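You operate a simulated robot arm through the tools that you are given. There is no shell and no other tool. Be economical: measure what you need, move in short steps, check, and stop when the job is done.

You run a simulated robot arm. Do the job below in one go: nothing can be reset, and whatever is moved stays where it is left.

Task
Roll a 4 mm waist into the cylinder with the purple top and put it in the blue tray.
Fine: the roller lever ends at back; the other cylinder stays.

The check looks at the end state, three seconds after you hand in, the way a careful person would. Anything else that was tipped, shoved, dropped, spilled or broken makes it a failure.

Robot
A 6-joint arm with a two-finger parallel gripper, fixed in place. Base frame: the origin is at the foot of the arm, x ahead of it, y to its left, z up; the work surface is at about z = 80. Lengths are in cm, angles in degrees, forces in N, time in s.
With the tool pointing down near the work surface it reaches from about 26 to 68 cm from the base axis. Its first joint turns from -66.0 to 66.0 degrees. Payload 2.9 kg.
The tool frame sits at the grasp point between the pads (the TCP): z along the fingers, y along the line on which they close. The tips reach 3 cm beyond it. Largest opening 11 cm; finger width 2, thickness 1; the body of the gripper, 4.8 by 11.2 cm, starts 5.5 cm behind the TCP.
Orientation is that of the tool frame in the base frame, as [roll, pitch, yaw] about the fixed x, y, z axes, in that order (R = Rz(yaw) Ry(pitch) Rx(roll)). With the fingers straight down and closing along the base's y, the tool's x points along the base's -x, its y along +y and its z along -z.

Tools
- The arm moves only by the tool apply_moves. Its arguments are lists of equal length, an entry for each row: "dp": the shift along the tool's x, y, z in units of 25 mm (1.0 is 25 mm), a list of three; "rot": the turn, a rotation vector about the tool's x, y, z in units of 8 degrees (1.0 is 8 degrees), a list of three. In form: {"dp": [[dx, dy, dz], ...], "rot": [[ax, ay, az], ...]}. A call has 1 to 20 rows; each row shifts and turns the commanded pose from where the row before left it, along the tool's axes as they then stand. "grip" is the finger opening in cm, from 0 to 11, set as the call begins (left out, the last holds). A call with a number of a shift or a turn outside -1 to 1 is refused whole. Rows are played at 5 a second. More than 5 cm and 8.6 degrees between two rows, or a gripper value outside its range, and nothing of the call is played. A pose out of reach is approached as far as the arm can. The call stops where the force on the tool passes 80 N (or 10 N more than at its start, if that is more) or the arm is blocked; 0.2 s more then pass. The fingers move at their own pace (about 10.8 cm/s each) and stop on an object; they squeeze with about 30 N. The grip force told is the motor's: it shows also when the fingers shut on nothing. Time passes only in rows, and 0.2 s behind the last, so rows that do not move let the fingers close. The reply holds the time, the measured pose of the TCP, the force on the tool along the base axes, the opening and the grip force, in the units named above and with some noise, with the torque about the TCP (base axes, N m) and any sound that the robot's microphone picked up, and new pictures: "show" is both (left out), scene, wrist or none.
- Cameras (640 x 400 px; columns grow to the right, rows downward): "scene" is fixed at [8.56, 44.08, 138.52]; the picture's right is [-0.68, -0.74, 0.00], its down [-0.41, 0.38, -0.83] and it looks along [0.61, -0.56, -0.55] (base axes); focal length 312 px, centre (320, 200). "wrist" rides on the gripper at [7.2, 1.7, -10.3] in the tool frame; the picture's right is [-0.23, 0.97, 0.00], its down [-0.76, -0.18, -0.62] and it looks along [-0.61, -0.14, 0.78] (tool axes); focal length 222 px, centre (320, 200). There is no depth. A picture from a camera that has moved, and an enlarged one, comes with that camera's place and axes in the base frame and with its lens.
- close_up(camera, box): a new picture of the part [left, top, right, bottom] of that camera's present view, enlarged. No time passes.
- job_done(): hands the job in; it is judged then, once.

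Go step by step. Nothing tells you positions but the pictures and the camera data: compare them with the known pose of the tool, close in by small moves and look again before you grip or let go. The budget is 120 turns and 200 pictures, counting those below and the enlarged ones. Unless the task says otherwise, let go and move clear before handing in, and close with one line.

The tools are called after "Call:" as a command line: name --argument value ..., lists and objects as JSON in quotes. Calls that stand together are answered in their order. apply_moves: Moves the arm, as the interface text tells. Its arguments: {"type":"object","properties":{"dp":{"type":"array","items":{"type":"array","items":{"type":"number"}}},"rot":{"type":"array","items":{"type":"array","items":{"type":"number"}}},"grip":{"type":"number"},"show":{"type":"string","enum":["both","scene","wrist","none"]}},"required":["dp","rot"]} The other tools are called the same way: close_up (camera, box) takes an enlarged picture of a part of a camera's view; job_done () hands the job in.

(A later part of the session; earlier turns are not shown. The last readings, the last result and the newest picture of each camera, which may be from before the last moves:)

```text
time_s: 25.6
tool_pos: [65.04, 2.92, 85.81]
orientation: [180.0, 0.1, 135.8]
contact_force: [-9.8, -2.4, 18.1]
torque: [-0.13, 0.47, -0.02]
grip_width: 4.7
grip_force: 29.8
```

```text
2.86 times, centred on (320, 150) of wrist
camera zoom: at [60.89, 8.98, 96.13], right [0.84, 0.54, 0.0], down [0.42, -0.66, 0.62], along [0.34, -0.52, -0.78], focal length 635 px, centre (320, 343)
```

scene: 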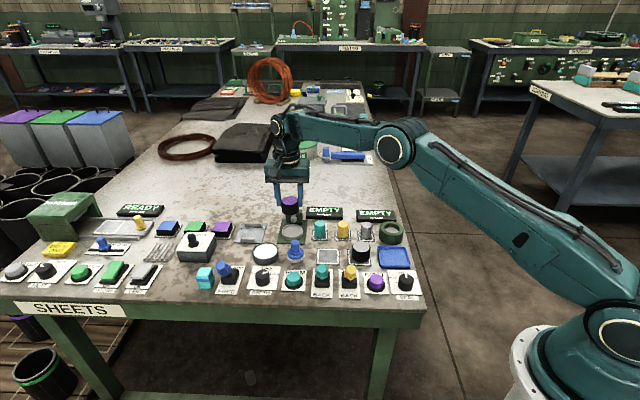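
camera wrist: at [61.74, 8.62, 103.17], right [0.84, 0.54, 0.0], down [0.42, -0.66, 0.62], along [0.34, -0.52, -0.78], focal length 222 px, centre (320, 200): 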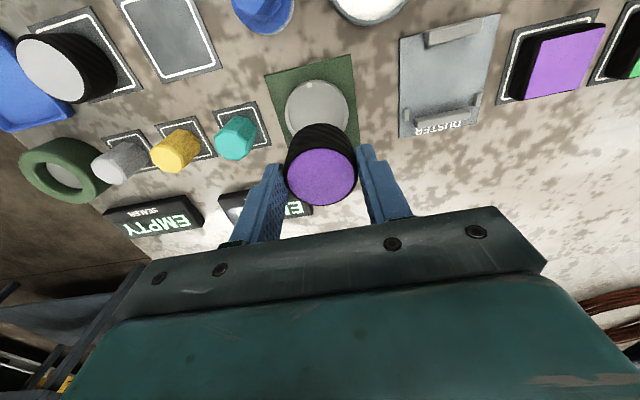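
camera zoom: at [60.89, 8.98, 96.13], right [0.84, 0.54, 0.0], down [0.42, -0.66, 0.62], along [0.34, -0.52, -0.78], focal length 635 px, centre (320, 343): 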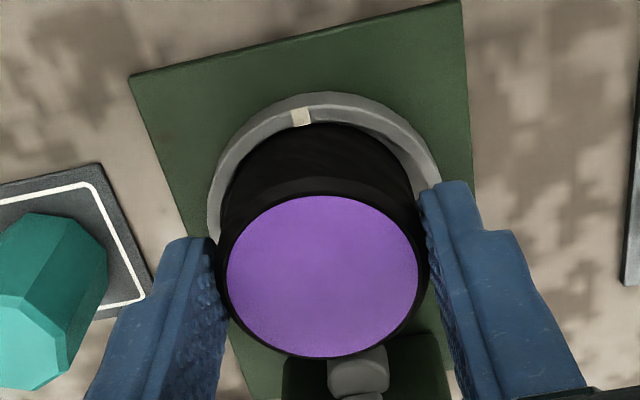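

The former shows LOADED. I'll release and rise.

Call:
apply_moves --dp '[[0, 0, 0], [0, 0, 0], [0, 0, -0.5], [0, 0, -0.8], [0, 0, -0.8], [0, 0, -0.8]]' --rot '[[0, 0, 0], [0, 0, 0], [0, 0, 0], [0, 0, 0], [0, 0, 0], [0, 0, 0]]' --grip 6.6 --show "wrist"

Call:
close_up --camera "scene" --box '[250, 190, 350, 252]'

Call:
close_up --camera "wrist" --box '[220, 60, 420, 200]'

```text
time_s: 27.0
tool_pos: [64.79, 2.64, 92.76]
orientation: [180.0, 0.0, 135.9]
contact_force: [0.1, 0.2, -0.3]
torque: [-0.01, 0.01, -0.01]
grip_width: 6.6
grip_force: 0.1
camera wrist: at [60.78, 8.86, 103.02], right [0.84, 0.54, 0.0], down [0.42, -0.66, 0.62], along [0.34, -0.52, -0.78], focal length 222 px, centre (320, 200)
```

wrist: 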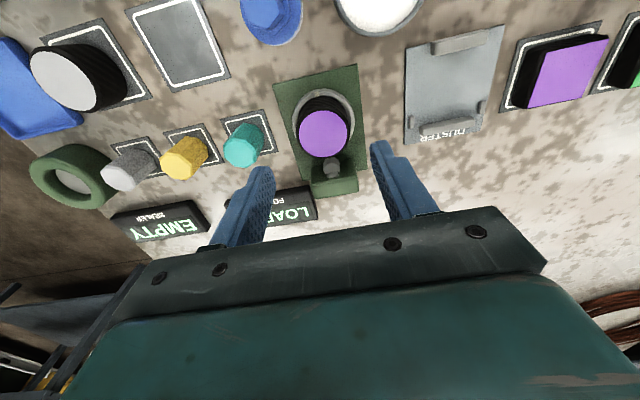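

```text
6.40 times, centred on (300, 221) of scene
camera zoom: at [8.56, 44.08, 138.52], right [-0.68, -0.74, 0.0], down [-0.41, 0.38, -0.83], along [0.61, -0.56, -0.55], focal length 1996 px, centre (448, 66)
```

zoom: 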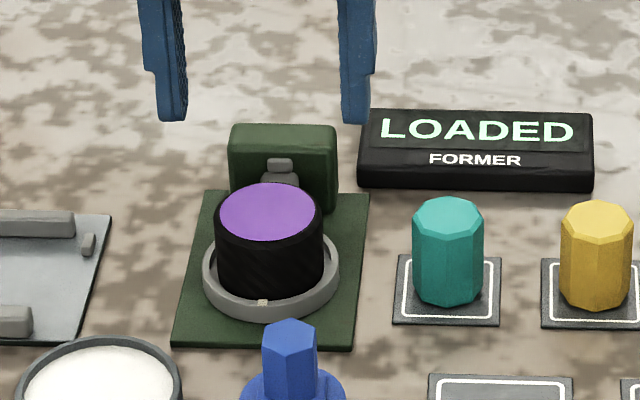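

```text
2.86 times, centred on (320, 130) of wrist
camera zoom: at [60.78, 8.86, 103.02], right [0.84, 0.54, 0.0], down [0.42, -0.66, 0.62], along [0.34, -0.52, -0.78], focal length 635 px, centre (320, 400)
```

zoom: 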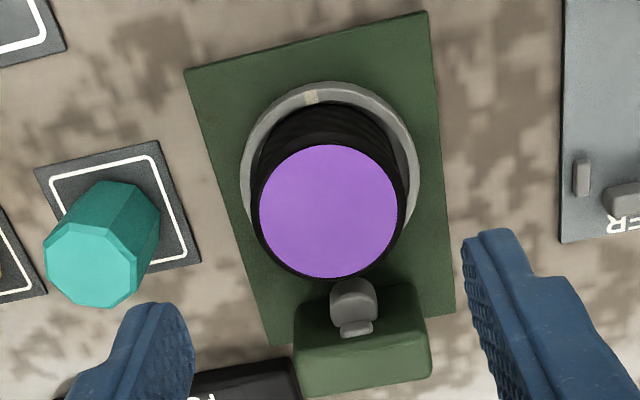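

Seated well, and the roller faces it. Next the ROLL lever: knob tip estimated at (44, 10.8, 88.5), leaning to BACK. I'll rotate so the fingers can straddle it front and back, and hover over it.

Call:
apply_moves --dp '[[0, 0, -0.3], [0, 0, -0.3], [0, 0, -0.3], [0, 0, -0.3], [0, 0, -0.3], [0, 0, -0.3], [0, 0, -0.3], [0, 0, -0.3], [0, 0, -0.3], [0, 0, -0.3], [0, 0, 0], [0, 0, 0]]' --rot '[[0, 0, 0.9375], [0, 0, 0.9375], [0, 0, 0.9375], [0, 0, 0.9375], [0, 0, 0.9375], [0, 0, 0.9375], [0, 0, 0.9375], [0, 0, 0.9375], [0, 0, 0.9375], [0, 0, 0.9375], [0, 0, 0.9375], [0, 0, 0.9375]]' --grip 7 --show "none"

Call:
apply_moves --dp '[[-0.382, -0.917, 0], [-0.382, -0.917, 0], [-0.382, -0.917, 0], [-0.382, -0.917, 0], [-0.382, -0.917, 0], [-0.382, -0.917, 0], [-0.382, -0.917, 0], [-0.382, -0.917, 0], [-0.382, -0.917, 0], [0, 0, 0]]' --rot '[[0, 0, 0], [0, 0, 0], [0, 0, 0], [0, 0, 0], [0, 0, 0], [0, 0, 0], [0, 0, 0], [0, 0, 0], [0, 0, 0], [0, 0, 0]]' --show "both"

Call:
close_up --camera "wrist" --box '[220, 60, 420, 200]'

```text
time_s: 29.6
tool_pos: [65.12, 2.62, 100.49]
orientation: [-180.0, 0.0, 45.7]
contact_force: [0.0, 0.1, 0.6]
torque: [-0.01, 0.04, 0.0]
grip_width: 6.99
grip_force: 0.1
```

```text
time_s: 31.8
tool_pos: [44.24, 10.91, 100.43]
orientation: [180.0, 0.0, 45.8]
contact_force: [-0.2, 0.7, -0.3]
torque: [-0.02, -0.03, 0.01]
grip_width: 7.02
grip_force: 0.1
camera wrist: at [50.4, 14.89, 110.77], right [0.54, -0.84, 0.0], down [-0.66, -0.42, 0.62], along [-0.52, -0.34, -0.78], focal length 222 px, centre (320, 200)
```

scene: 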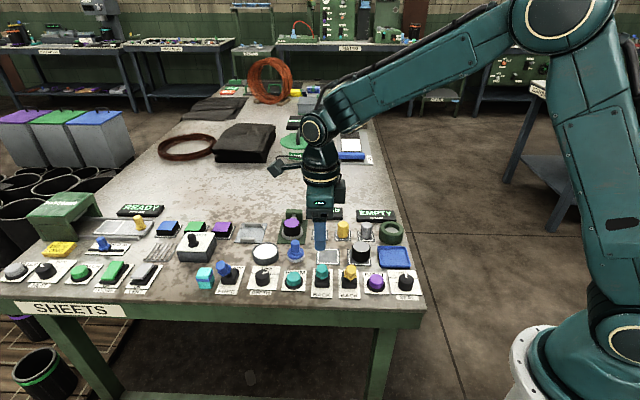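
wrist: 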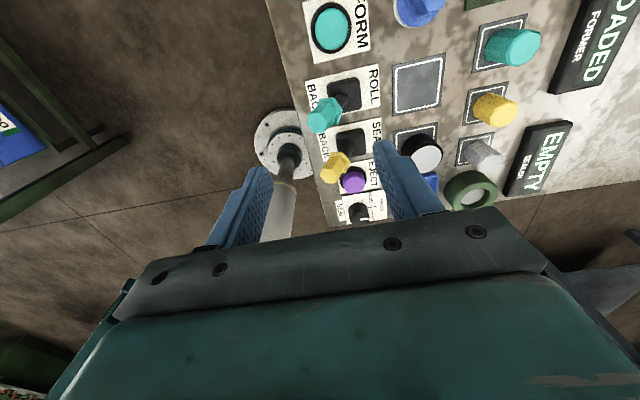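

```text
2.86 times, centred on (320, 130) of wrist
camera zoom: at [50.4, 14.89, 110.77], right [0.54, -0.84, 0.0], down [-0.66, -0.42, 0.62], along [-0.52, -0.34, -0.78], focal length 635 px, centre (320, 400)
```

zoom: 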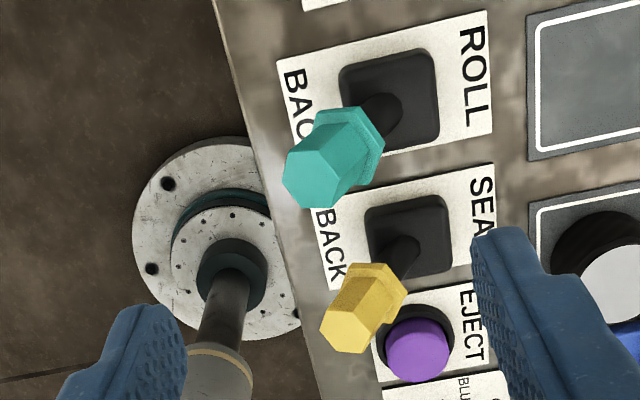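

Lever clearly leans to BACK, tip about (43.9, 10.8, 88.7). I'll lower the open fingers around its knob.

Call:
apply_moves --dp '[[-0.07, 0.21, 0.5], [0, 0, 0.7], [0, 0, 0.7], [0, 0, 0.7], [0, 0, 0.3], [0, 0, 0]]' --rot '[[0, 0, 0], [0, 0, 0], [0, 0, 0], [0, 0, 0], [0, 0, 0], [0, 0, 0]]' --grip 6 --show "wrist"

Call:
close_up --camera "scene" --box '[260, 220, 380, 300]'

Call:
close_up --camera "wrist" --box '[220, 80, 420, 220]'

```text
time_s: 33.2
tool_pos: [44.47, 10.28, 93.22]
orientation: [180.0, 0.0, 45.7]
contact_force: [-0.6, -0.1, -0.3]
torque: [0.0, 0.02, 0.0]
grip_width: 5.97
grip_force: 0.0
camera wrist: at [50.59, 14.41, 103.53], right [0.54, -0.84, 0.0], down [-0.66, -0.42, 0.62], along [-0.52, -0.34, -0.78], focal length 222 px, centre (320, 200)
```

wrist: 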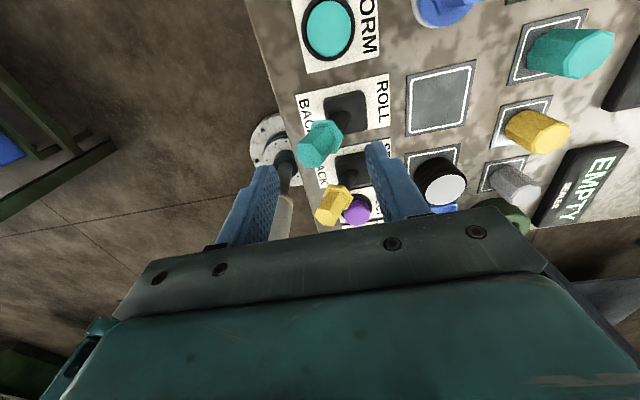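

```text
5.00 times, centred on (320, 260) of scene
camera zoom: at [8.56, 44.08, 138.52], right [-0.68, -0.74, 0.0], down [-0.41, 0.38, -0.83], along [0.61, -0.56, -0.55], focal length 1560 px, centre (320, -100)
```

zoom: 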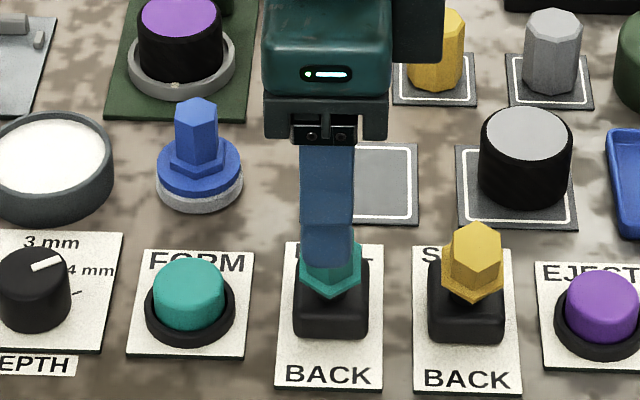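

```text
2.86 times, centred on (320, 150) of wrist
camera zoom: at [50.59, 14.41, 103.53], right [0.54, -0.84, 0.0], down [-0.66, -0.42, 0.62], along [-0.52, -0.34, -0.78], focal length 635 px, centre (320, 343)
```

zoom: 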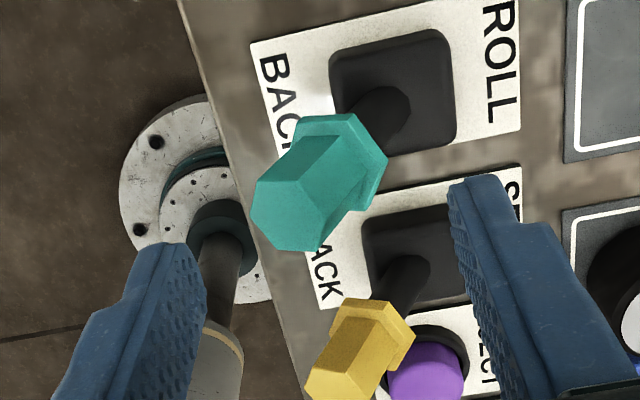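

Knob sits between the fingers. I'll lower to knob height, then push toward ROLL.

Call:
apply_moves --dp '[[0, 0, 0.6], [0, 0, 0.6], [0, 0, 0.5], [0, 0, 0]]' --rot '[[0, 0, 0], [0, 0, 0], [0, 0, 0], [0, 0, 0]]' --show "none"

Call:
apply_moves --dp '[[0, 0.3, 0], [0, 0.3, 0], [0, 0.3, 0], [0, 0.3, 0], [0, 0, 0]]' --rot '[[0, 0, 0], [0, 0, 0], [0, 0, 0], [0, 0, 0], [0, 0, 0]]' --show "wrist"

```text
time_s: 34.2
tool_pos: [44.49, 10.43, 88.99]
orientation: [180.0, -0.1, 45.8]
contact_force: [0.4, -0.9, -0.2]
torque: [0.01, -0.01, 0.0]
grip_width: 5.98
grip_force: 0.1
```

```text
time_s: 35.4
tool_pos: [46.48, 8.27, 89.01]
orientation: [180.0, 0.0, 45.9]
contact_force: [-0.8, 0.8, -0.4]
torque: [-0.04, -0.01, 0.03]
grip_width: 6.01
grip_force: 0.2
camera wrist: at [52.64, 12.26, 99.28], right [0.54, -0.84, 0.0], down [-0.66, -0.42, 0.62], along [-0.52, -0.34, -0.78], focal length 222 px, centre (320, 200)
```

wrist: 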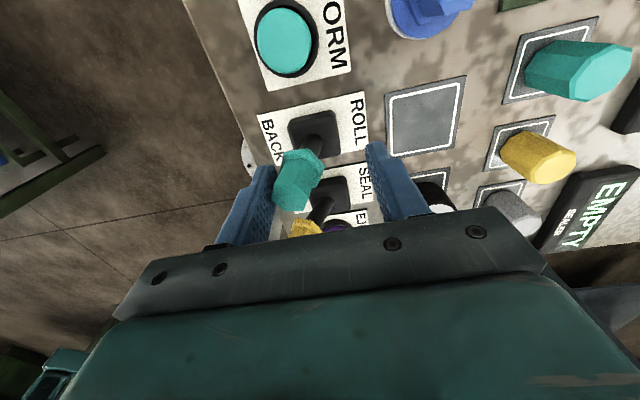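

Front finger has nearly reached the knob. I'll keep pushing toward ROLL.

Call:
apply_moves --dp '[[0, 0.3, 0], [0, 0.3, 0], [0, 0.3, 0], [0, 0.3, 0], [0, 0.2, 0], [0, 0, 0]]' --rot '[[0, 0, 0], [0, 0, 0], [0, 0, 0], [0, 0, 0], [0, 0, 0], [0, 0, 0]]' --show "wrist"

Call:
close_up --camera "scene" --box '[260, 200, 380, 300]'

```text
time_s: 36.8
tool_pos: [49.16, 5.78, 88.95]
orientation: [-179.8, 0.0, 45.9]
contact_force: [-2.1, 1.3, 0.9]
torque: [0.05, 0.08, 0.0]
grip_width: 6.16
grip_force: 1.1
camera wrist: at [55.26, 9.81, 99.16], right [0.54, -0.84, 0.0], down [-0.66, -0.42, 0.62], along [-0.53, -0.34, -0.78], focal length 222 px, centre (320, 200)
```

wrist: 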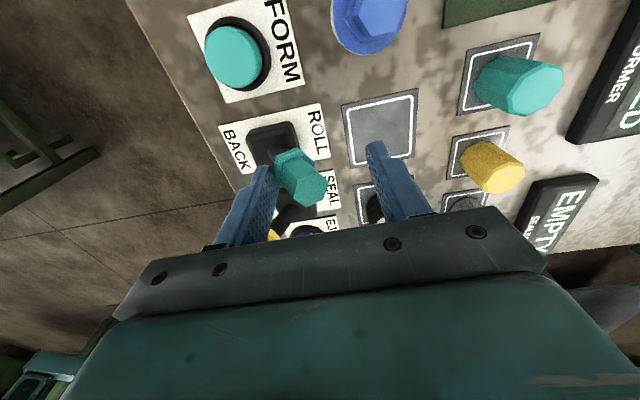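

```text
4.00 times, centred on (320, 250) of scene
camera zoom: at [8.56, 44.08, 138.52], right [-0.68, -0.74, 0.0], down [-0.41, 0.38, -0.83], along [0.61, -0.56, -0.55], focal length 1248 px, centre (320, 0)
```

zoom: 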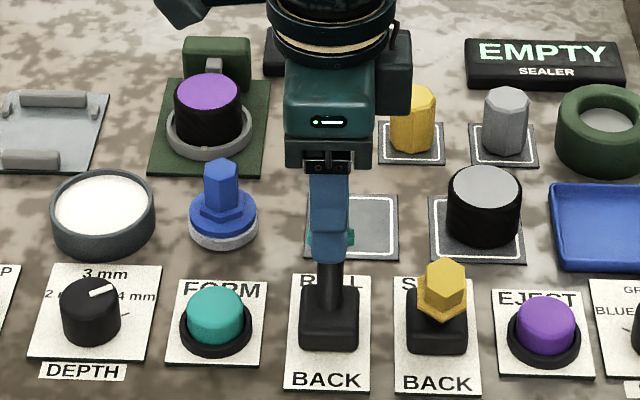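

Lever has swung over toward ROLL. I'll push slightly more and check for the end stop, sound and display.

Call:
apply_moves --dp '[[0, 0.2, 0], [0, 0.2, 0], [0, 0, 0]]' --rot '[[0, 0, 0], [0, 0, 0], [0, 0, 0]]' --show "wrist"

Call:
close_up --camera "wrist" --box '[200, 60, 400, 220]'

Call:
close_up --camera "scene" --box '[250, 190, 350, 252]'

```text
time_s: 37.6
tool_pos: [49.6, 5.29, 88.83]
orientation: [-179.6, 0.2, 46.0]
contact_force: [-22.3, 19.4, 1.7]
torque: [0.26, 0.78, -0.02]
grip_width: 7.41
grip_force: 14.0
camera wrist: at [55.84, 9.35, 99.05], right [0.54, -0.84, -0.01], down [-0.65, -0.43, 0.63], along [-0.53, -0.34, -0.78], focal length 222 px, centre (320, 200)
```

wrist: 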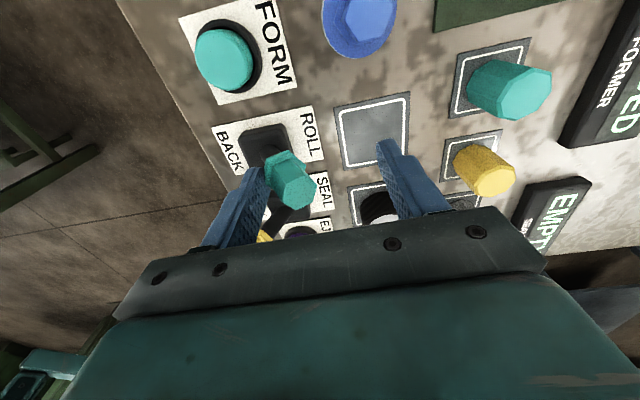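

```text
2.50 times, centred on (300, 140) of wrist
camera zoom: at [55.84, 9.35, 99.05], right [0.54, -0.84, -0.01], down [-0.65, -0.43, 0.63], along [-0.53, -0.34, -0.78], focal length 555 px, centre (370, 350)
```

zoom: 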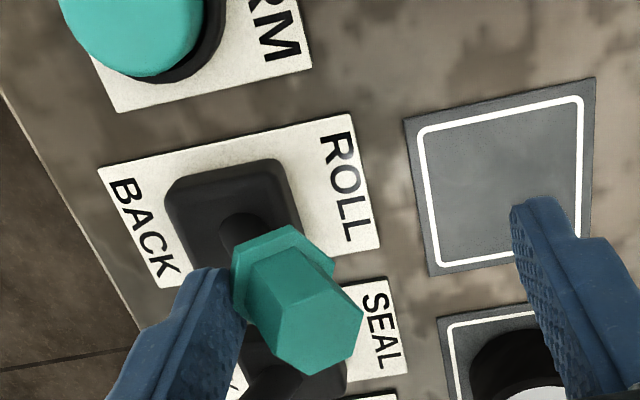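

```text
6.40 times, centred on (300, 221) of scene
camera zoom: at [8.51, 44.12, 138.51], right [-0.68, -0.74, 0.0], down [-0.41, 0.37, -0.83], along [0.61, -0.56, -0.55], focal length 1996 px, centre (448, 66)
```

zoom: 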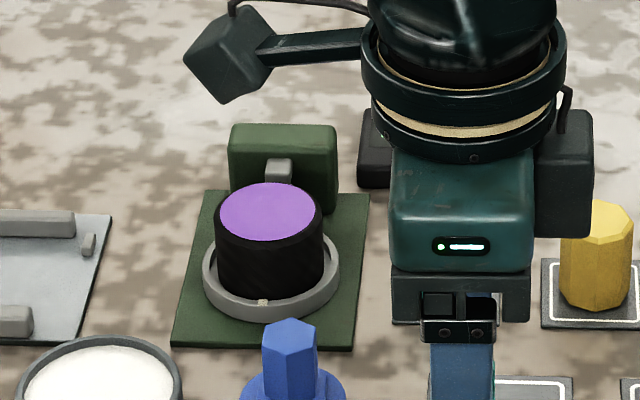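

Lever is against its ROLL stop and the roller has moved in. I'll back off slightly, rise, and read the display.

Call:
apply_moves --dp '[[0, -0.2, 0], [0, -0.1, 0], [0, 0, -0.8], [0, 0, -0.8], [0, 0, -0.8], [0, 0, -0.8], [0, 0, 0]]' --rot '[[0, 0, 0], [0, 0, 0], [0, 0, 0], [0, 0, 0], [0, 0, 0], [0, 0, 0], [0, 0, 0]]' --show "wrist"

Call:
close_up --camera "wrist" --box '[200, 0, 640, 220]'

Call:
close_up --camera "scene" --box '[250, 190, 400, 300]'

```text
time_s: 39.2
tool_pos: [49.35, 5.69, 97.07]
orientation: [180.0, 0.0, 45.8]
contact_force: [-0.6, -0.1, -0.6]
torque: [-0.02, 0.01, 0.04]
grip_width: 5.98
grip_force: 0.0
camera wrist: at [55.55, 9.74, 107.21], right [0.54, -0.84, 0.0], down [-0.66, -0.42, 0.62], along [-0.52, -0.34, -0.78], focal length 222 px, centre (320, 200)
```

wrist: 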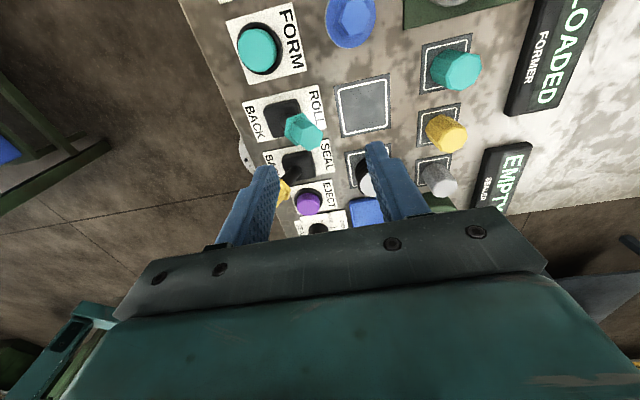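

```text
1.45 times, centred on (420, 110) of wrist
camera zoom: at [55.55, 9.74, 107.21], right [0.54, -0.84, 0.0], down [-0.66, -0.42, 0.62], along [-0.52, -0.34, -0.78], focal length 323 px, centre (174, 331)
```

zoom: 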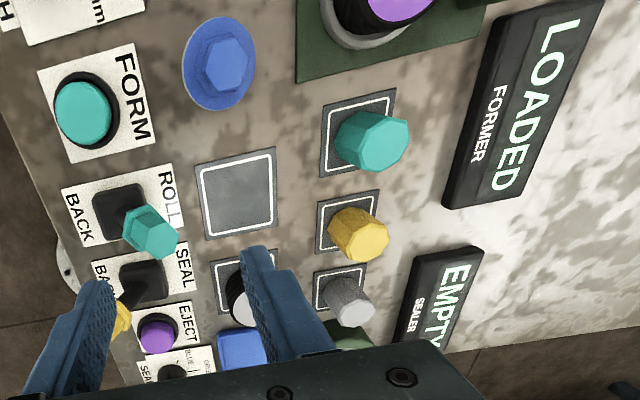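

```text
3.64 times, centred on (325, 245) of scene
camera zoom: at [8.56, 44.08, 138.52], right [-0.68, -0.74, 0.0], down [-0.41, 0.38, -0.83], along [0.61, -0.56, -0.55], focal length 1134 px, centre (302, 36)
```

zoom: 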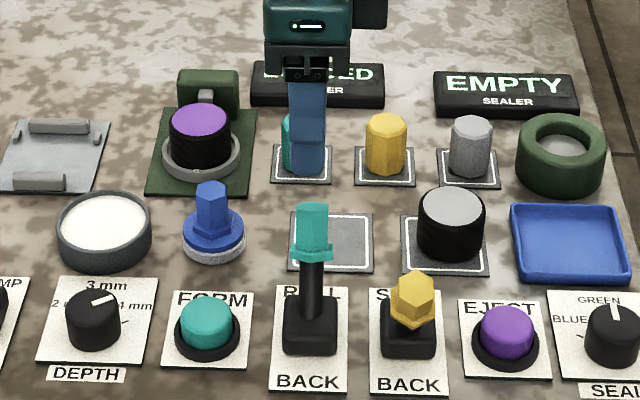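

Display still LOADED with the roller engaged, so FORM should start the rolling. I'll close the fingers and hover over the FORM button at about (50.8, 13.6).

Call:
apply_moves --dp '[[0.67, -0.45, 0], [0.67, -0.45, 0], [0.67, -0.45, 0], [0.66, -0.44, 0], [0, 0, 0.8], [0, 0, 0.8], [0, 0, 0.8], [0, 0, 0.6], [0, 0, 0]]' --rot '[[0, 0, 0], [0, 0, 0], [0, 0, 0], [0, 0, 0], [0, 0, 0], [0, 0, 0], [0, 0, 0], [0, 0, 0], [0, 0, 0]]' --grip 0 --show "wrist"

Call:
close_up --camera "scene" --box '[250, 200, 370, 300]'

Call:
close_up --camera "wrist" --box '[220, 60, 420, 200]'

```text
time_s: 41.2
tool_pos: [50.92, 13.66, 89.36]
orientation: [180.0, 0.0, 45.8]
contact_force: [0.3, 0.4, 0.3]
torque: [0.0, -0.02, 0.01]
grip_width: 0.0
grip_force: 30.1
camera wrist: at [57.04, 17.63, 99.61], right [0.54, -0.84, 0.0], down [-0.66, -0.42, 0.62], along [-0.52, -0.34, -0.78], focal length 222 px, centre (320, 200)
```

wrist: 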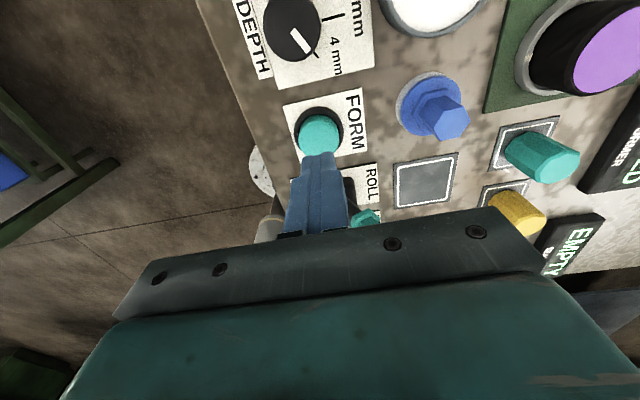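

```text
4.00 times, centred on (310, 250) of scene
camera zoom: at [8.56, 44.08, 138.52], right [-0.68, -0.74, 0.0], down [-0.41, 0.38, -0.83], along [0.61, -0.56, -0.55], focal length 1248 px, centre (360, 0)
```

zoom: 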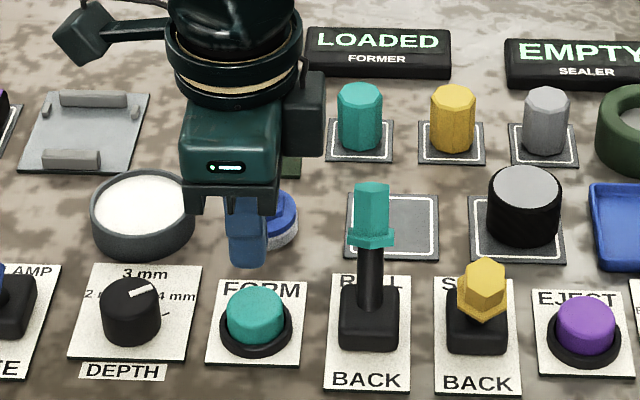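

```text
2.86 times, centred on (320, 130) of wrist
camera zoom: at [57.04, 17.63, 99.61], right [0.54, -0.84, 0.0], down [-0.66, -0.42, 0.62], along [-0.52, -0.34, -0.78], focal length 635 px, centre (320, 400)
```

zoom: 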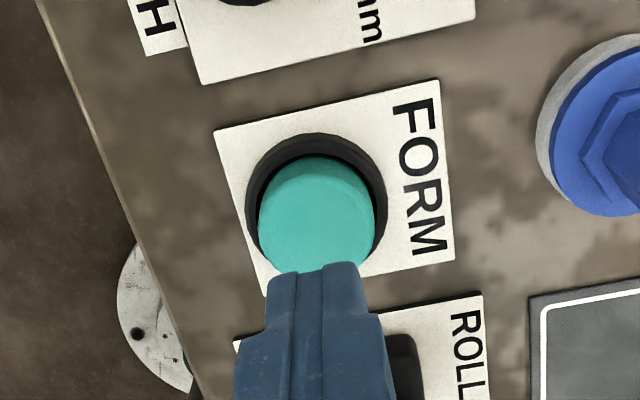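

FORM button is right below the tips. I'll descend and press it gently.

Call:
apply_moves --dp '[[0.1, 0, 0.5], [0, 0, 0.5], [0, 0, 0.4], [0, 0, 0]]' --rot '[[0, 0, 0], [0, 0, 0], [0, 0, 0], [0, 0, 0]]' --show "none"

Call:
apply_moves --dp '[[0, 0, 0.1], [0, 0, 0.1], [0, 0, 0.1]]' --rot '[[0, 0, 0], [0, 0, 0], [0, 0, 0]]' --show "none"

Call:
close_up --camera "scene" --box '[250, 190, 370, 300]'

```text
time_s: 42.2
tool_pos: [51.05, 13.8, 85.94]
orientation: [180.0, 0.0, 45.8]
contact_force: [-0.3, -0.7, -0.3]
torque: [-0.05, 0.05, 0.0]
grip_width: 0.02
grip_force: 30.1
```

```text
time_s: 43.0
tool_pos: [50.97, 13.77, 85.1]
orientation: [-180.0, 0.0, 45.9]
contact_force: [-0.3, 0.6, 2.7]
torque: [0.04, 0.0, -0.02]
grip_width: 0.0
grip_force: 29.6
heard: click
```

```text
3.64 times, centred on (310, 245) of scene
camera zoom: at [8.55, 44.07, 138.52], right [-0.68, -0.74, 0.0], down [-0.41, 0.38, -0.83], along [0.61, -0.56, -0.55], focal length 1134 px, centre (356, 36)
```

zoom: 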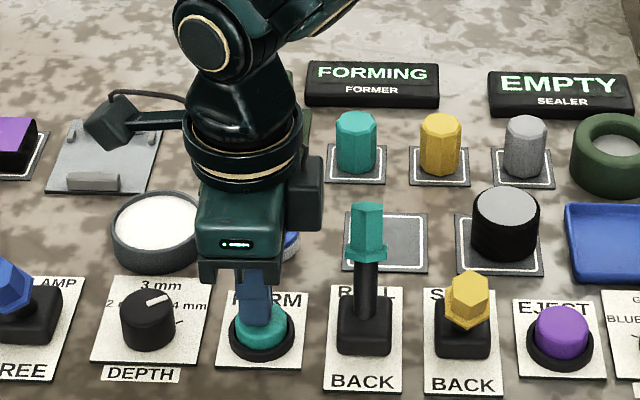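

Click heard and the display says FORMING. I'll lift off the button and wait.

Call:
apply_moves --dp '[[0, 0, -0.4], [0, 0, -0.8], [0, 0, -0.8], [0, 0, -0.8], [0, 0, 0], [0, 0, 0], [0, 0, 0], [0, 0, 0], [0, 0, 0], [0, 0, 0]]' --rot '[[0, 0, 0], [0, 0, 0], [0, 0, 0], [0, 0, 0], [0, 0, 0], [0, 0, 0], [0, 0, 0], [0, 0, 0], [0, 0, 0], [0, 0, 0]]' --show "wrist"

Call:
close_up --camera "scene" --box '[250, 190, 370, 300]'

```text
time_s: 45.2
tool_pos: [50.77, 13.84, 92.16]
orientation: [-180.0, 0.0, 45.9]
contact_force: [-0.2, -0.1, -0.1]
torque: [-0.01, -0.01, 0.0]
grip_width: 0.01
grip_force: 30.2
camera wrist: at [57.01, 17.88, 102.44], right [0.54, -0.84, 0.0], down [-0.66, -0.42, 0.62], along [-0.52, -0.34, -0.78], focal length 222 px, centre (320, 200)
```

wrist: 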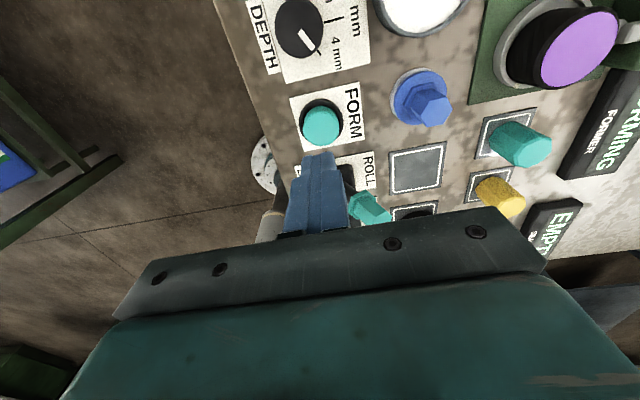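

```text
3.64 times, centred on (310, 245) of scene
camera zoom: at [8.56, 44.08, 138.52], right [-0.68, -0.74, 0.0], down [-0.41, 0.38, -0.83], along [0.61, -0.56, -0.55], focal length 1134 px, centre (356, 36)
```

zoom: 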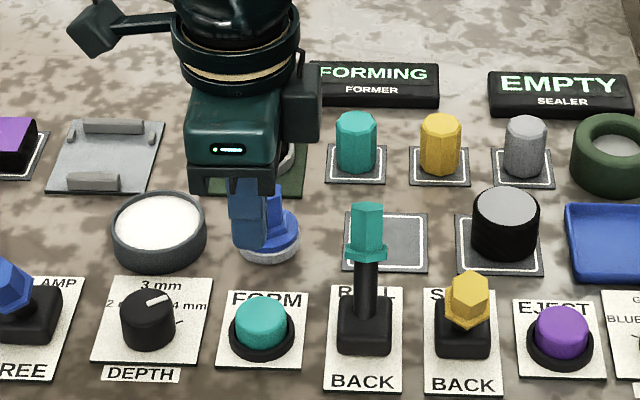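

Still FORMING. I'll use the wait to rise toward the lever's height and watch the display.

Call:
apply_moves --dp '[[0, 0, -0.8], [0, 0, -0.8], [0, 0, 0], [0, 0, 0], [0, 0, 0], [0, 0, 0], [0, 0, 0], [0, 0, 0], [0, 0, 0], [0, 0, 0], [0, 0, 0], [0, 0, 0], [0, 0, 0], [0, 0, 0], [0, 0, 0], [0, 0, 0], [0, 0, 0], [0, 0, 0], [0, 0, 0], [0, 0, 0]]' --rot '[[0, 0, 0], [0, 0, 0], [0, 0, 0], [0, 0, 0], [0, 0, 0], [0, 0, 0], [0, 0, 0], [0, 0, 0], [0, 0, 0], [0, 0, 0], [0, 0, 0], [0, 0, 0], [0, 0, 0], [0, 0, 0], [0, 0, 0], [0, 0, 0], [0, 0, 0], [0, 0, 0], [0, 0, 0], [0, 0, 0]]' --show "scene"

Call:
close_up --camera "scene" --box '[250, 190, 370, 270]'

```text
time_s: 49.4
tool_pos: [50.97, 13.78, 96.39]
orientation: [180.0, 0.0, 45.8]
contact_force: [0.8, -0.1, 0.2]
torque: [0.01, -0.01, 0.01]
grip_width: 0.0
grip_force: 30.2
```

scene: 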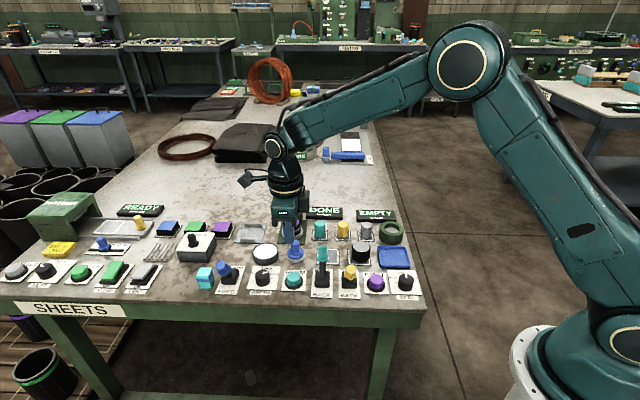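

```text
5.00 times, centred on (310, 230) of scene
camera zoom: at [8.56, 44.08, 138.52], right [-0.68, -0.74, 0.0], down [-0.41, 0.38, -0.83], along [0.61, -0.56, -0.55], focal length 1560 px, centre (370, 50)
```

zoom: 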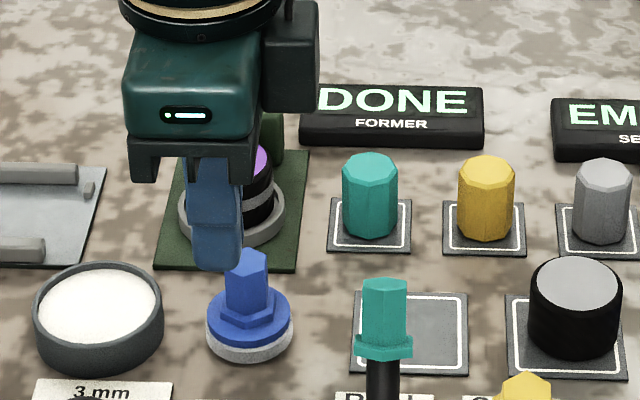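

DONE, with the waist visible. Now I'll return the ROLL lever: hover over the knob in its ROLL position with open fingers.

Call:
apply_moves --dp '[[-0.67, 0.3, 0], [-0.67, 0.3, 0], [-0.67, 0.3, 0], [-0.67, 0.28, 0], [0, 0, 0]]' --rot '[[0, 0, 0], [0, 0, 0], [0, 0, 0], [0, 0, 0], [0, 0, 0]]' --grip 7 --show "none"

Call:
close_up --camera "wrist" --box '[220, 60, 420, 200]'

Call:
close_up --camera "scene" --box '[250, 190, 370, 270]'

```text
time_s: 50.6
tool_pos: [48.43, 6.72, 96.09]
orientation: [180.0, 0.0, 45.9]
contact_force: [0.3, 0.1, -0.7]
torque: [0.0, -0.02, -0.03]
grip_width: 6.98
grip_force: 0.0
```

```text
2.86 times, centred on (320, 130) of wrist
camera zoom: at [54.53, 10.75, 106.38], right [0.54, -0.84, 0.0], down [-0.66, -0.42, 0.62], along [-0.52, -0.34, -0.78], focal length 635 px, centre (320, 400)
```

zoom: 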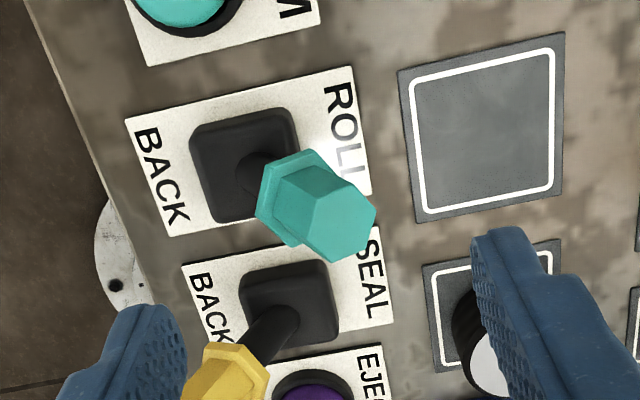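

```text
5.00 times, centred on (310, 230) of scene
camera zoom: at [8.56, 44.07, 138.52], right [-0.68, -0.74, 0.0], down [-0.41, 0.38, -0.83], along [0.61, -0.56, -0.55], focal length 1560 px, centre (370, 50)
```

zoom: 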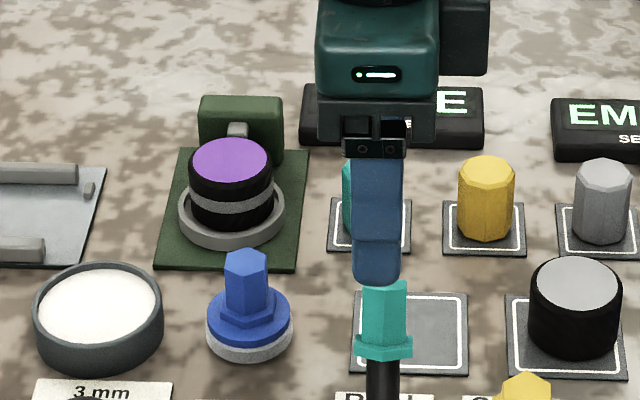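

Knob is between the fingers. I'll lower and pull toward BACK.

Call:
apply_moves --dp '[[0, 0, 0.7], [0, 0, 0.7], [0, 0, 0.7], [0, 0, 0.7], [0, 0, 0]]' --rot '[[0, 0, 0], [0, 0, 0], [0, 0, 0], [0, 0, 0], [0, 0, 0]]' --grip 7 --show "none"

Call:
apply_moves --dp '[[0, -0.3, 0], [0, -0.3, 0], [0, -0.3, 0], [0, -0.3, 0], [0, -0.3, 0], [0, -0.3, 0], [0, -0.3, 0], [0, 0, 0]]' --rot '[[0, 0, 0], [0, 0, 0], [0, 0, 0], [0, 0, 0], [0, 0, 0], [0, 0, 0], [0, 0, 0], [0, 0, 0]]' --show "wrist"

```text
time_s: 51.8
tool_pos: [48.33, 6.8, 89.12]
orientation: [179.9, 0.0, 45.8]
contact_force: [-0.3, -0.6, 0.3]
torque: [0.0, 0.02, 0.01]
grip_width: 7.0
grip_force: 0.1
```

```text
time_s: 53.6
tool_pos: [44.48, 10.46, 89.15]
orientation: [180.0, -0.1, 45.9]
contact_force: [0.0, -0.2, 0.0]
torque: [0.01, 0.02, 0.01]
grip_width: 7.0
grip_force: 0.1
camera wrist: at [50.65, 14.42, 99.45], right [0.54, -0.84, 0.0], down [-0.66, -0.42, 0.62], along [-0.52, -0.34, -0.78], focal length 222 px, centre (320, 200)
```

wrist: 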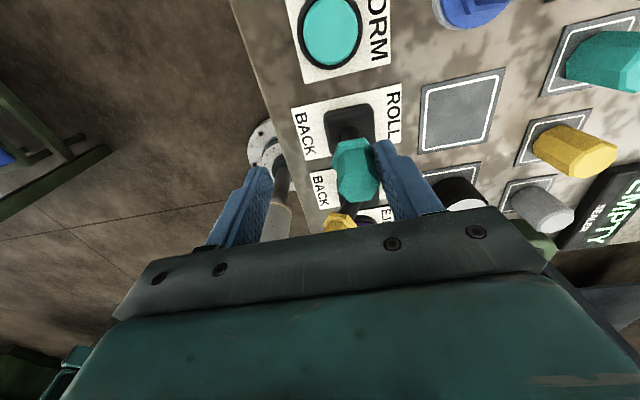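

Lever is partway over, now pushed by the back finger. I'll keep pulling.

Call:
apply_moves --dp '[[0, -0.3, 0], [0, -0.3, 0], [0, -0.3, 0], [0, -0.3, 0], [0, 0, 0]]' --rot '[[0, 0, 0], [0, 0, 0], [0, 0, 0], [0, 0, 0], [0, 0, 0]]' --show "wrist"

```text
time_s: 54.8
tool_pos: [42.61, 12.41, 89.24]
orientation: [179.6, -0.1, 45.6]
contact_force: [22.7, -19.9, -6.8]
torque: [-0.12, -0.72, 0.11]
grip_width: 8.49
grip_force: 15.2
camera wrist: at [48.69, 16.37, 99.52], right [0.54, -0.84, 0.01], down [-0.66, -0.42, 0.62], along [-0.52, -0.34, -0.78], focal length 222 px, centre (320, 200)
```

wrist: 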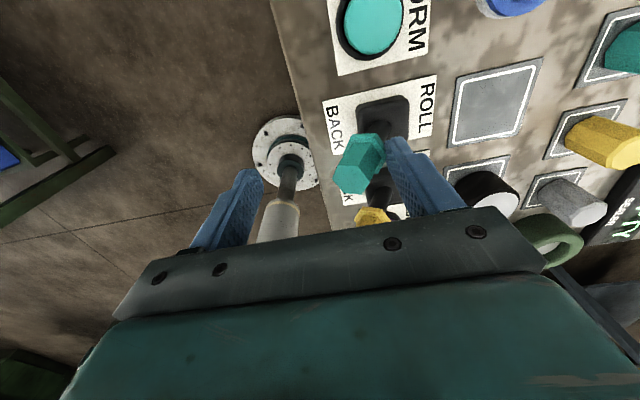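

Against the BACK stop. I'll back off, rise, and check lever and roller.

Call:
apply_moves --dp '[[0, 0.3, 0], [0, 0.25, 0], [0, 0, -0.8], [0, 0, -0.8], [0, 0, -0.8], [0, 0, -0.8], [0, 0, -0.8], [0, 0, 0]]' --rot '[[0, 0, 0], [0, 0, 0], [0, 0, 0], [0, 0, 0], [0, 0, 0], [0, 0, 0], [0, 0, 0], [0, 0, 0]]' --show "none"

Call:
close_up --camera "wrist" --box '[220, 60, 420, 200]'

Call:
close_up --camera "scene" --box '[250, 190, 410, 300]'

```text
time_s: 56.6
tool_pos: [43.31, 11.7, 99.19]
orientation: [180.0, 0.1, 45.8]
contact_force: [-0.2, 0.0, 0.1]
torque: [0.01, 0.01, 0.02]
grip_width: 7.0
grip_force: 0.0
```

```text
2.86 times, centred on (320, 130) of wrist
camera zoom: at [49.56, 15.62, 109.39], right [0.54, -0.84, 0.0], down [-0.66, -0.42, 0.62], along [-0.52, -0.34, -0.78], focal length 635 px, centre (320, 400)
```

zoom: 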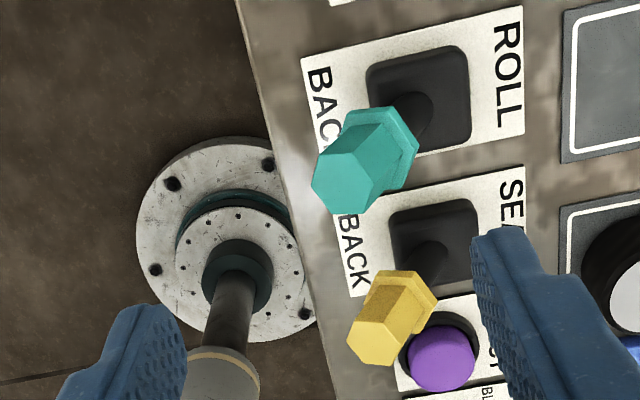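

```text
3.64 times, centred on (330, 245) of scene
camera zoom: at [8.56, 44.08, 138.52], right [-0.68, -0.74, 0.0], down [-0.41, 0.38, -0.83], along [0.61, -0.56, -0.55], focal length 1134 px, centre (284, 36)
```

zoom: 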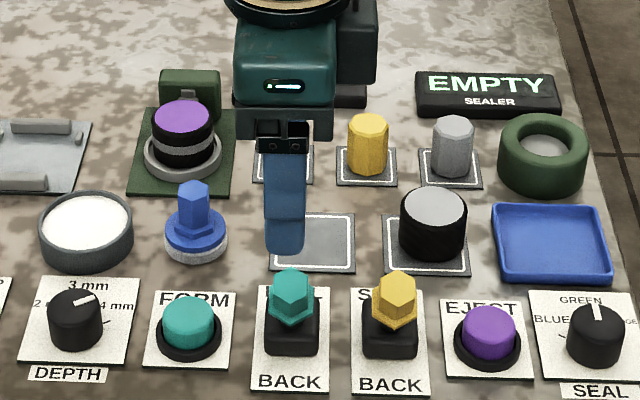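

Lever is at BACK. I'll return above the former and turn the fingers back to the row direction.

Call:
apply_moves --dp '[[0.348, 0.872, 0], [0.348, 0.872, 0], [0.348, 0.872, 0], [0.348, 0.872, 0], [0.348, 0.872, 0], [0.348, 0.872, 0], [0.348, 0.872, 0], [0.348, 0.872, 0], [0.348, 0.872, 0], [0.348, 0.872, 0]]' --rot '[[0, 0, 0], [0, 0, 0], [0, 0, 0], [0, 0, 0], [0, 0, 0], [0, 0, 0], [0, 0, 0], [0, 0, 0], [0, 0, 0], [0, 0, 0]]' --show "none"

Call:
apply_moves --dp '[[0, 0, 0], [0, 0, 0], [0, 0, 0.3], [0, 0, 0.3], [0, 0, 0.3], [0, 0, 0.3], [0, 0, 0.3], [0, 0, 0.3], [0, 0, 0.3], [0, 0, 0.3], [0, 0, 0], [0, 0, 0], [0, 0, 0]]' --rot '[[0, 0, -0.9375], [0, 0, -0.9375], [0, 0, -0.9375], [0, 0, -0.9375], [0, 0, -0.9375], [0, 0, -0.9375], [0, 0, -0.9375], [0, 0, -0.9375], [0, 0, -0.9375], [0, 0, -0.9375], [0, 0, -0.9375], [0, 0, -0.9375], [0, 0, 0]]' --show "wrist"

Call:
close_up --camera "wrist" --box '[220, 60, 420, 200]'

Call:
close_up --camera "scene" --box '[250, 190, 350, 252]'

```text
time_s: 58.8
tool_pos: [65.08, 2.87, 99.15]
orientation: [-180.0, 0.1, 45.9]
contact_force: [0.5, 0.2, 0.8]
torque: [0.01, -0.01, 0.0]
grip_width: 6.99
grip_force: 0.1
```

```text
time_s: 61.6
tool_pos: [65.23, 2.71, 93.12]
orientation: [180.0, 0.0, 135.9]
contact_force: [-0.2, 0.3, -0.9]
torque: [-0.02, -0.02, -0.01]
grip_width: 6.99
grip_force: 0.0
camera wrist: at [61.06, 8.97, 103.39], right [0.84, 0.54, 0.0], down [0.42, -0.66, 0.62], along [0.34, -0.52, -0.78], focal length 222 px, centre (320, 200)
```

wrist: 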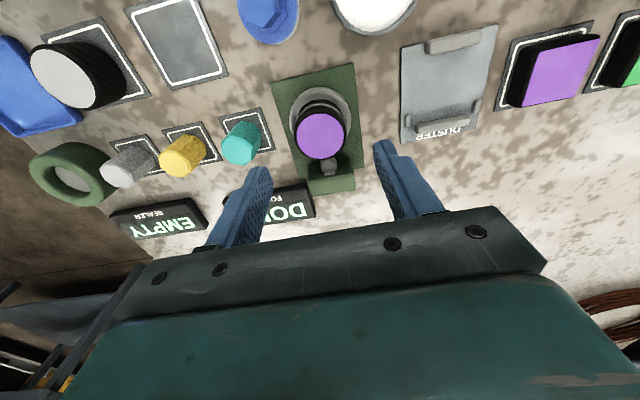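

```text
2.86 times, centred on (320, 130) of wrist
camera zoom: at [61.06, 8.97, 103.39], right [0.84, 0.54, 0.0], down [0.42, -0.66, 0.62], along [0.34, -0.52, -0.78], focal length 635 px, centre (320, 400)
```

zoom: 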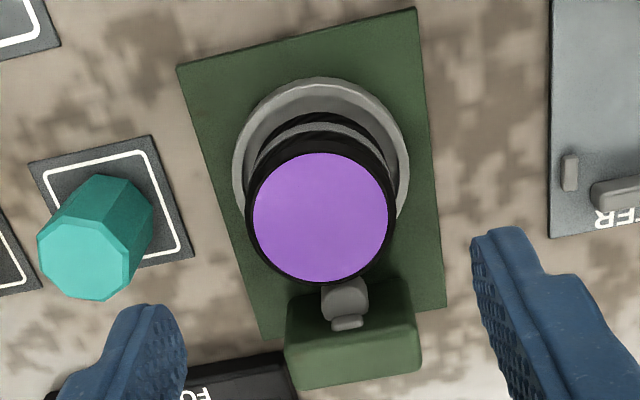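

```text
6.40 times, centred on (300, 221) of scene
camera zoom: at [8.56, 44.08, 138.52], right [-0.68, -0.74, 0.0], down [-0.41, 0.38, -0.83], along [0.61, -0.56, -0.55], focal length 1996 px, centre (448, 66)
```

zoom: 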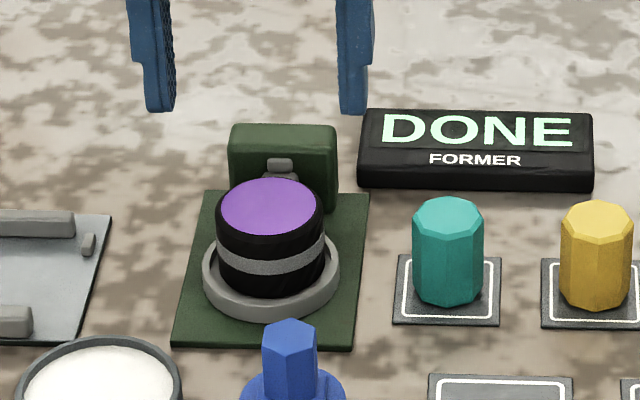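

Waist is visible, roller withdrawn. I'll lower around the cylinder to the earlier grip height.

Call:
apply_moves --dp '[[-0.08, -0.04, 0.5], [0, 0, 0.6], [0, 0, 0.6], [0, 0, 0.6], [0, 0, 0.6], [0, 0, 0]]' --rot '[[0, 0, 0], [0, 0, 0], [0, 0, 0], [0, 0, 0], [0, 0, 0], [0, 0, 0]]' --grip 6.6 --show "none"

Call:
close_up --camera "wrist" --box '[220, 80, 420, 220]'

Call:
close_up --camera "scene" --box '[250, 190, 350, 252]'

```text
time_s: 63.0
tool_pos: [65.04, 2.64, 85.96]
orientation: [179.9, 0.0, 135.8]
contact_force: [0.5, -0.2, 0.7]
torque: [0.02, -0.02, 0.01]
grip_width: 6.59
grip_force: 0.0
```

```text
2.86 times, centred on (320, 150) of wrist
camera zoom: at [60.92, 8.82, 96.24], right [0.84, 0.54, 0.0], down [0.42, -0.66, 0.62], along [0.34, -0.52, -0.78], focal length 635 px, centre (320, 343)
```

zoom: 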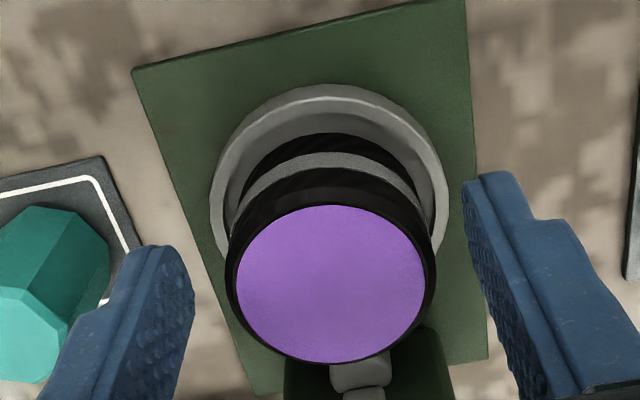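

```text
6.40 times, centred on (300, 221) of scene
camera zoom: at [8.56, 44.08, 138.52], right [-0.68, -0.74, 0.0], down [-0.41, 0.38, -0.83], along [0.61, -0.56, -0.55], focal length 1996 px, centre (448, 66)
```

zoom: 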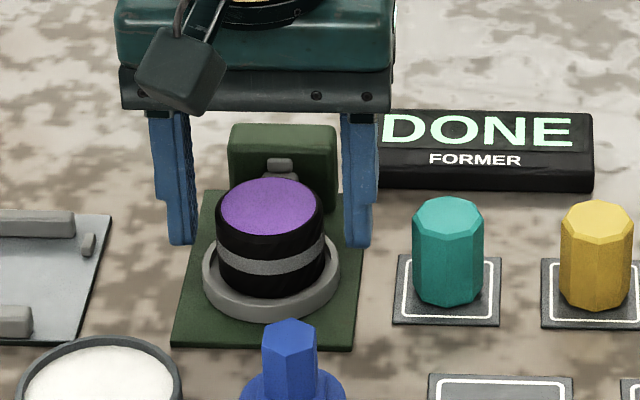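

I'll centre by a few millimetres and close the grip.

Call:
apply_moves --dp '[[-0.08, 0.08, 0.05], [0, 0, 0]]' --rot '[[0, 0, 0], [0, 0, 0]]' --show "none"

Call:
apply_moves --dp '[[0, 0, 0], [0, 0, 0], [0, 0, 0], [0, 0, 0]]' --rot '[[0, 0, 0], [0, 0, 0], [0, 0, 0], [0, 0, 0]]' --grip 3.8 --show "none"

Call:
apply_moves --dp '[[0, 0, -0.3], [0, 0, -0.6], [0, 0, -0.8], [0, 0, -0.8], [0, 0, -0.8], [0, 0, 0]]' --rot '[[0, 0, 0], [0, 0, 0], [0, 0, 0], [0, 0, 0], [0, 0, 0], [0, 0, 0]]' --show "both"

Call:
close_up --camera "scene" --box '[230, 170, 350, 252]'

```text
time_s: 63.6
tool_pos: [65.36, 2.63, 85.85]
orientation: [180.0, 0.0, 135.8]
contact_force: [0.2, -0.6, 0.8]
torque: [-0.03, 0.02, 0.02]
grip_width: 6.59
grip_force: 0.0
```

```text
time_s: 64.6
tool_pos: [65.48, 2.54, 85.9]
orientation: [-180.0, -0.1, 135.8]
contact_force: [0.2, 0.1, 0.2]
torque: [0.0, -0.01, 0.02]
grip_width: 4.69
grip_force: 29.6
```

```text
time_s: 66.0
tool_pos: [65.55, 2.44, 94.17]
orientation: [180.0, 0.0, 135.8]
contact_force: [0.1, 0.4, -1.5]
torque: [0.03, -0.01, 0.0]
grip_width: 4.7
grip_force: 29.9
camera wrist: at [61.35, 8.7, 104.46], right [0.84, 0.54, 0.0], down [0.42, -0.66, 0.62], along [0.34, -0.52, -0.78], focal length 222 px, centre (320, 200)
```

scene: 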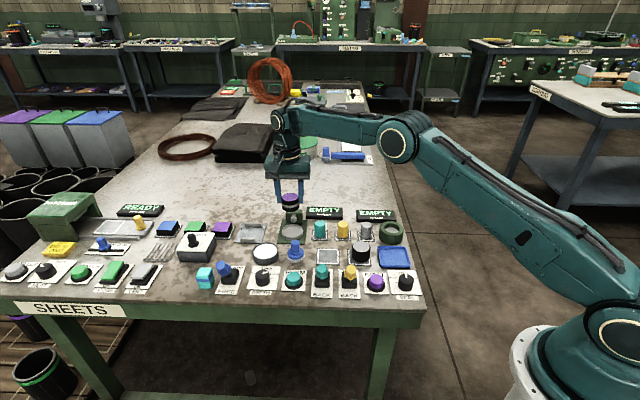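
wrist: 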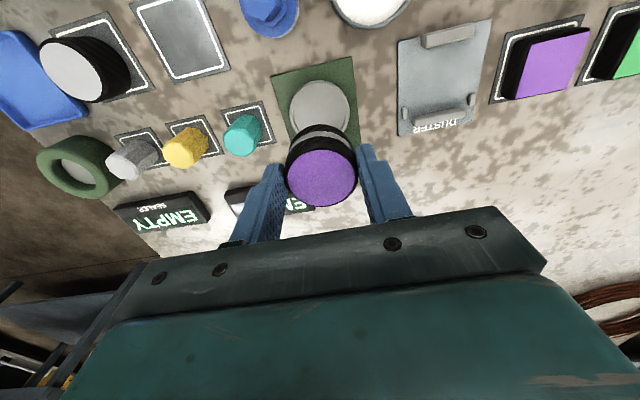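

```text
4.88 times, centred on (290, 211) of scene
camera zoom: at [8.56, 44.08, 138.52], right [-0.68, -0.74, 0.0], down [-0.41, 0.38, -0.83], along [0.61, -0.56, -0.55], focal length 1522 px, centre (466, 146)
```

zoom: 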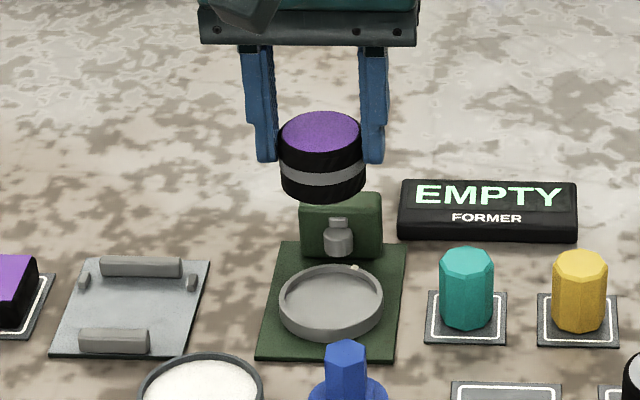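

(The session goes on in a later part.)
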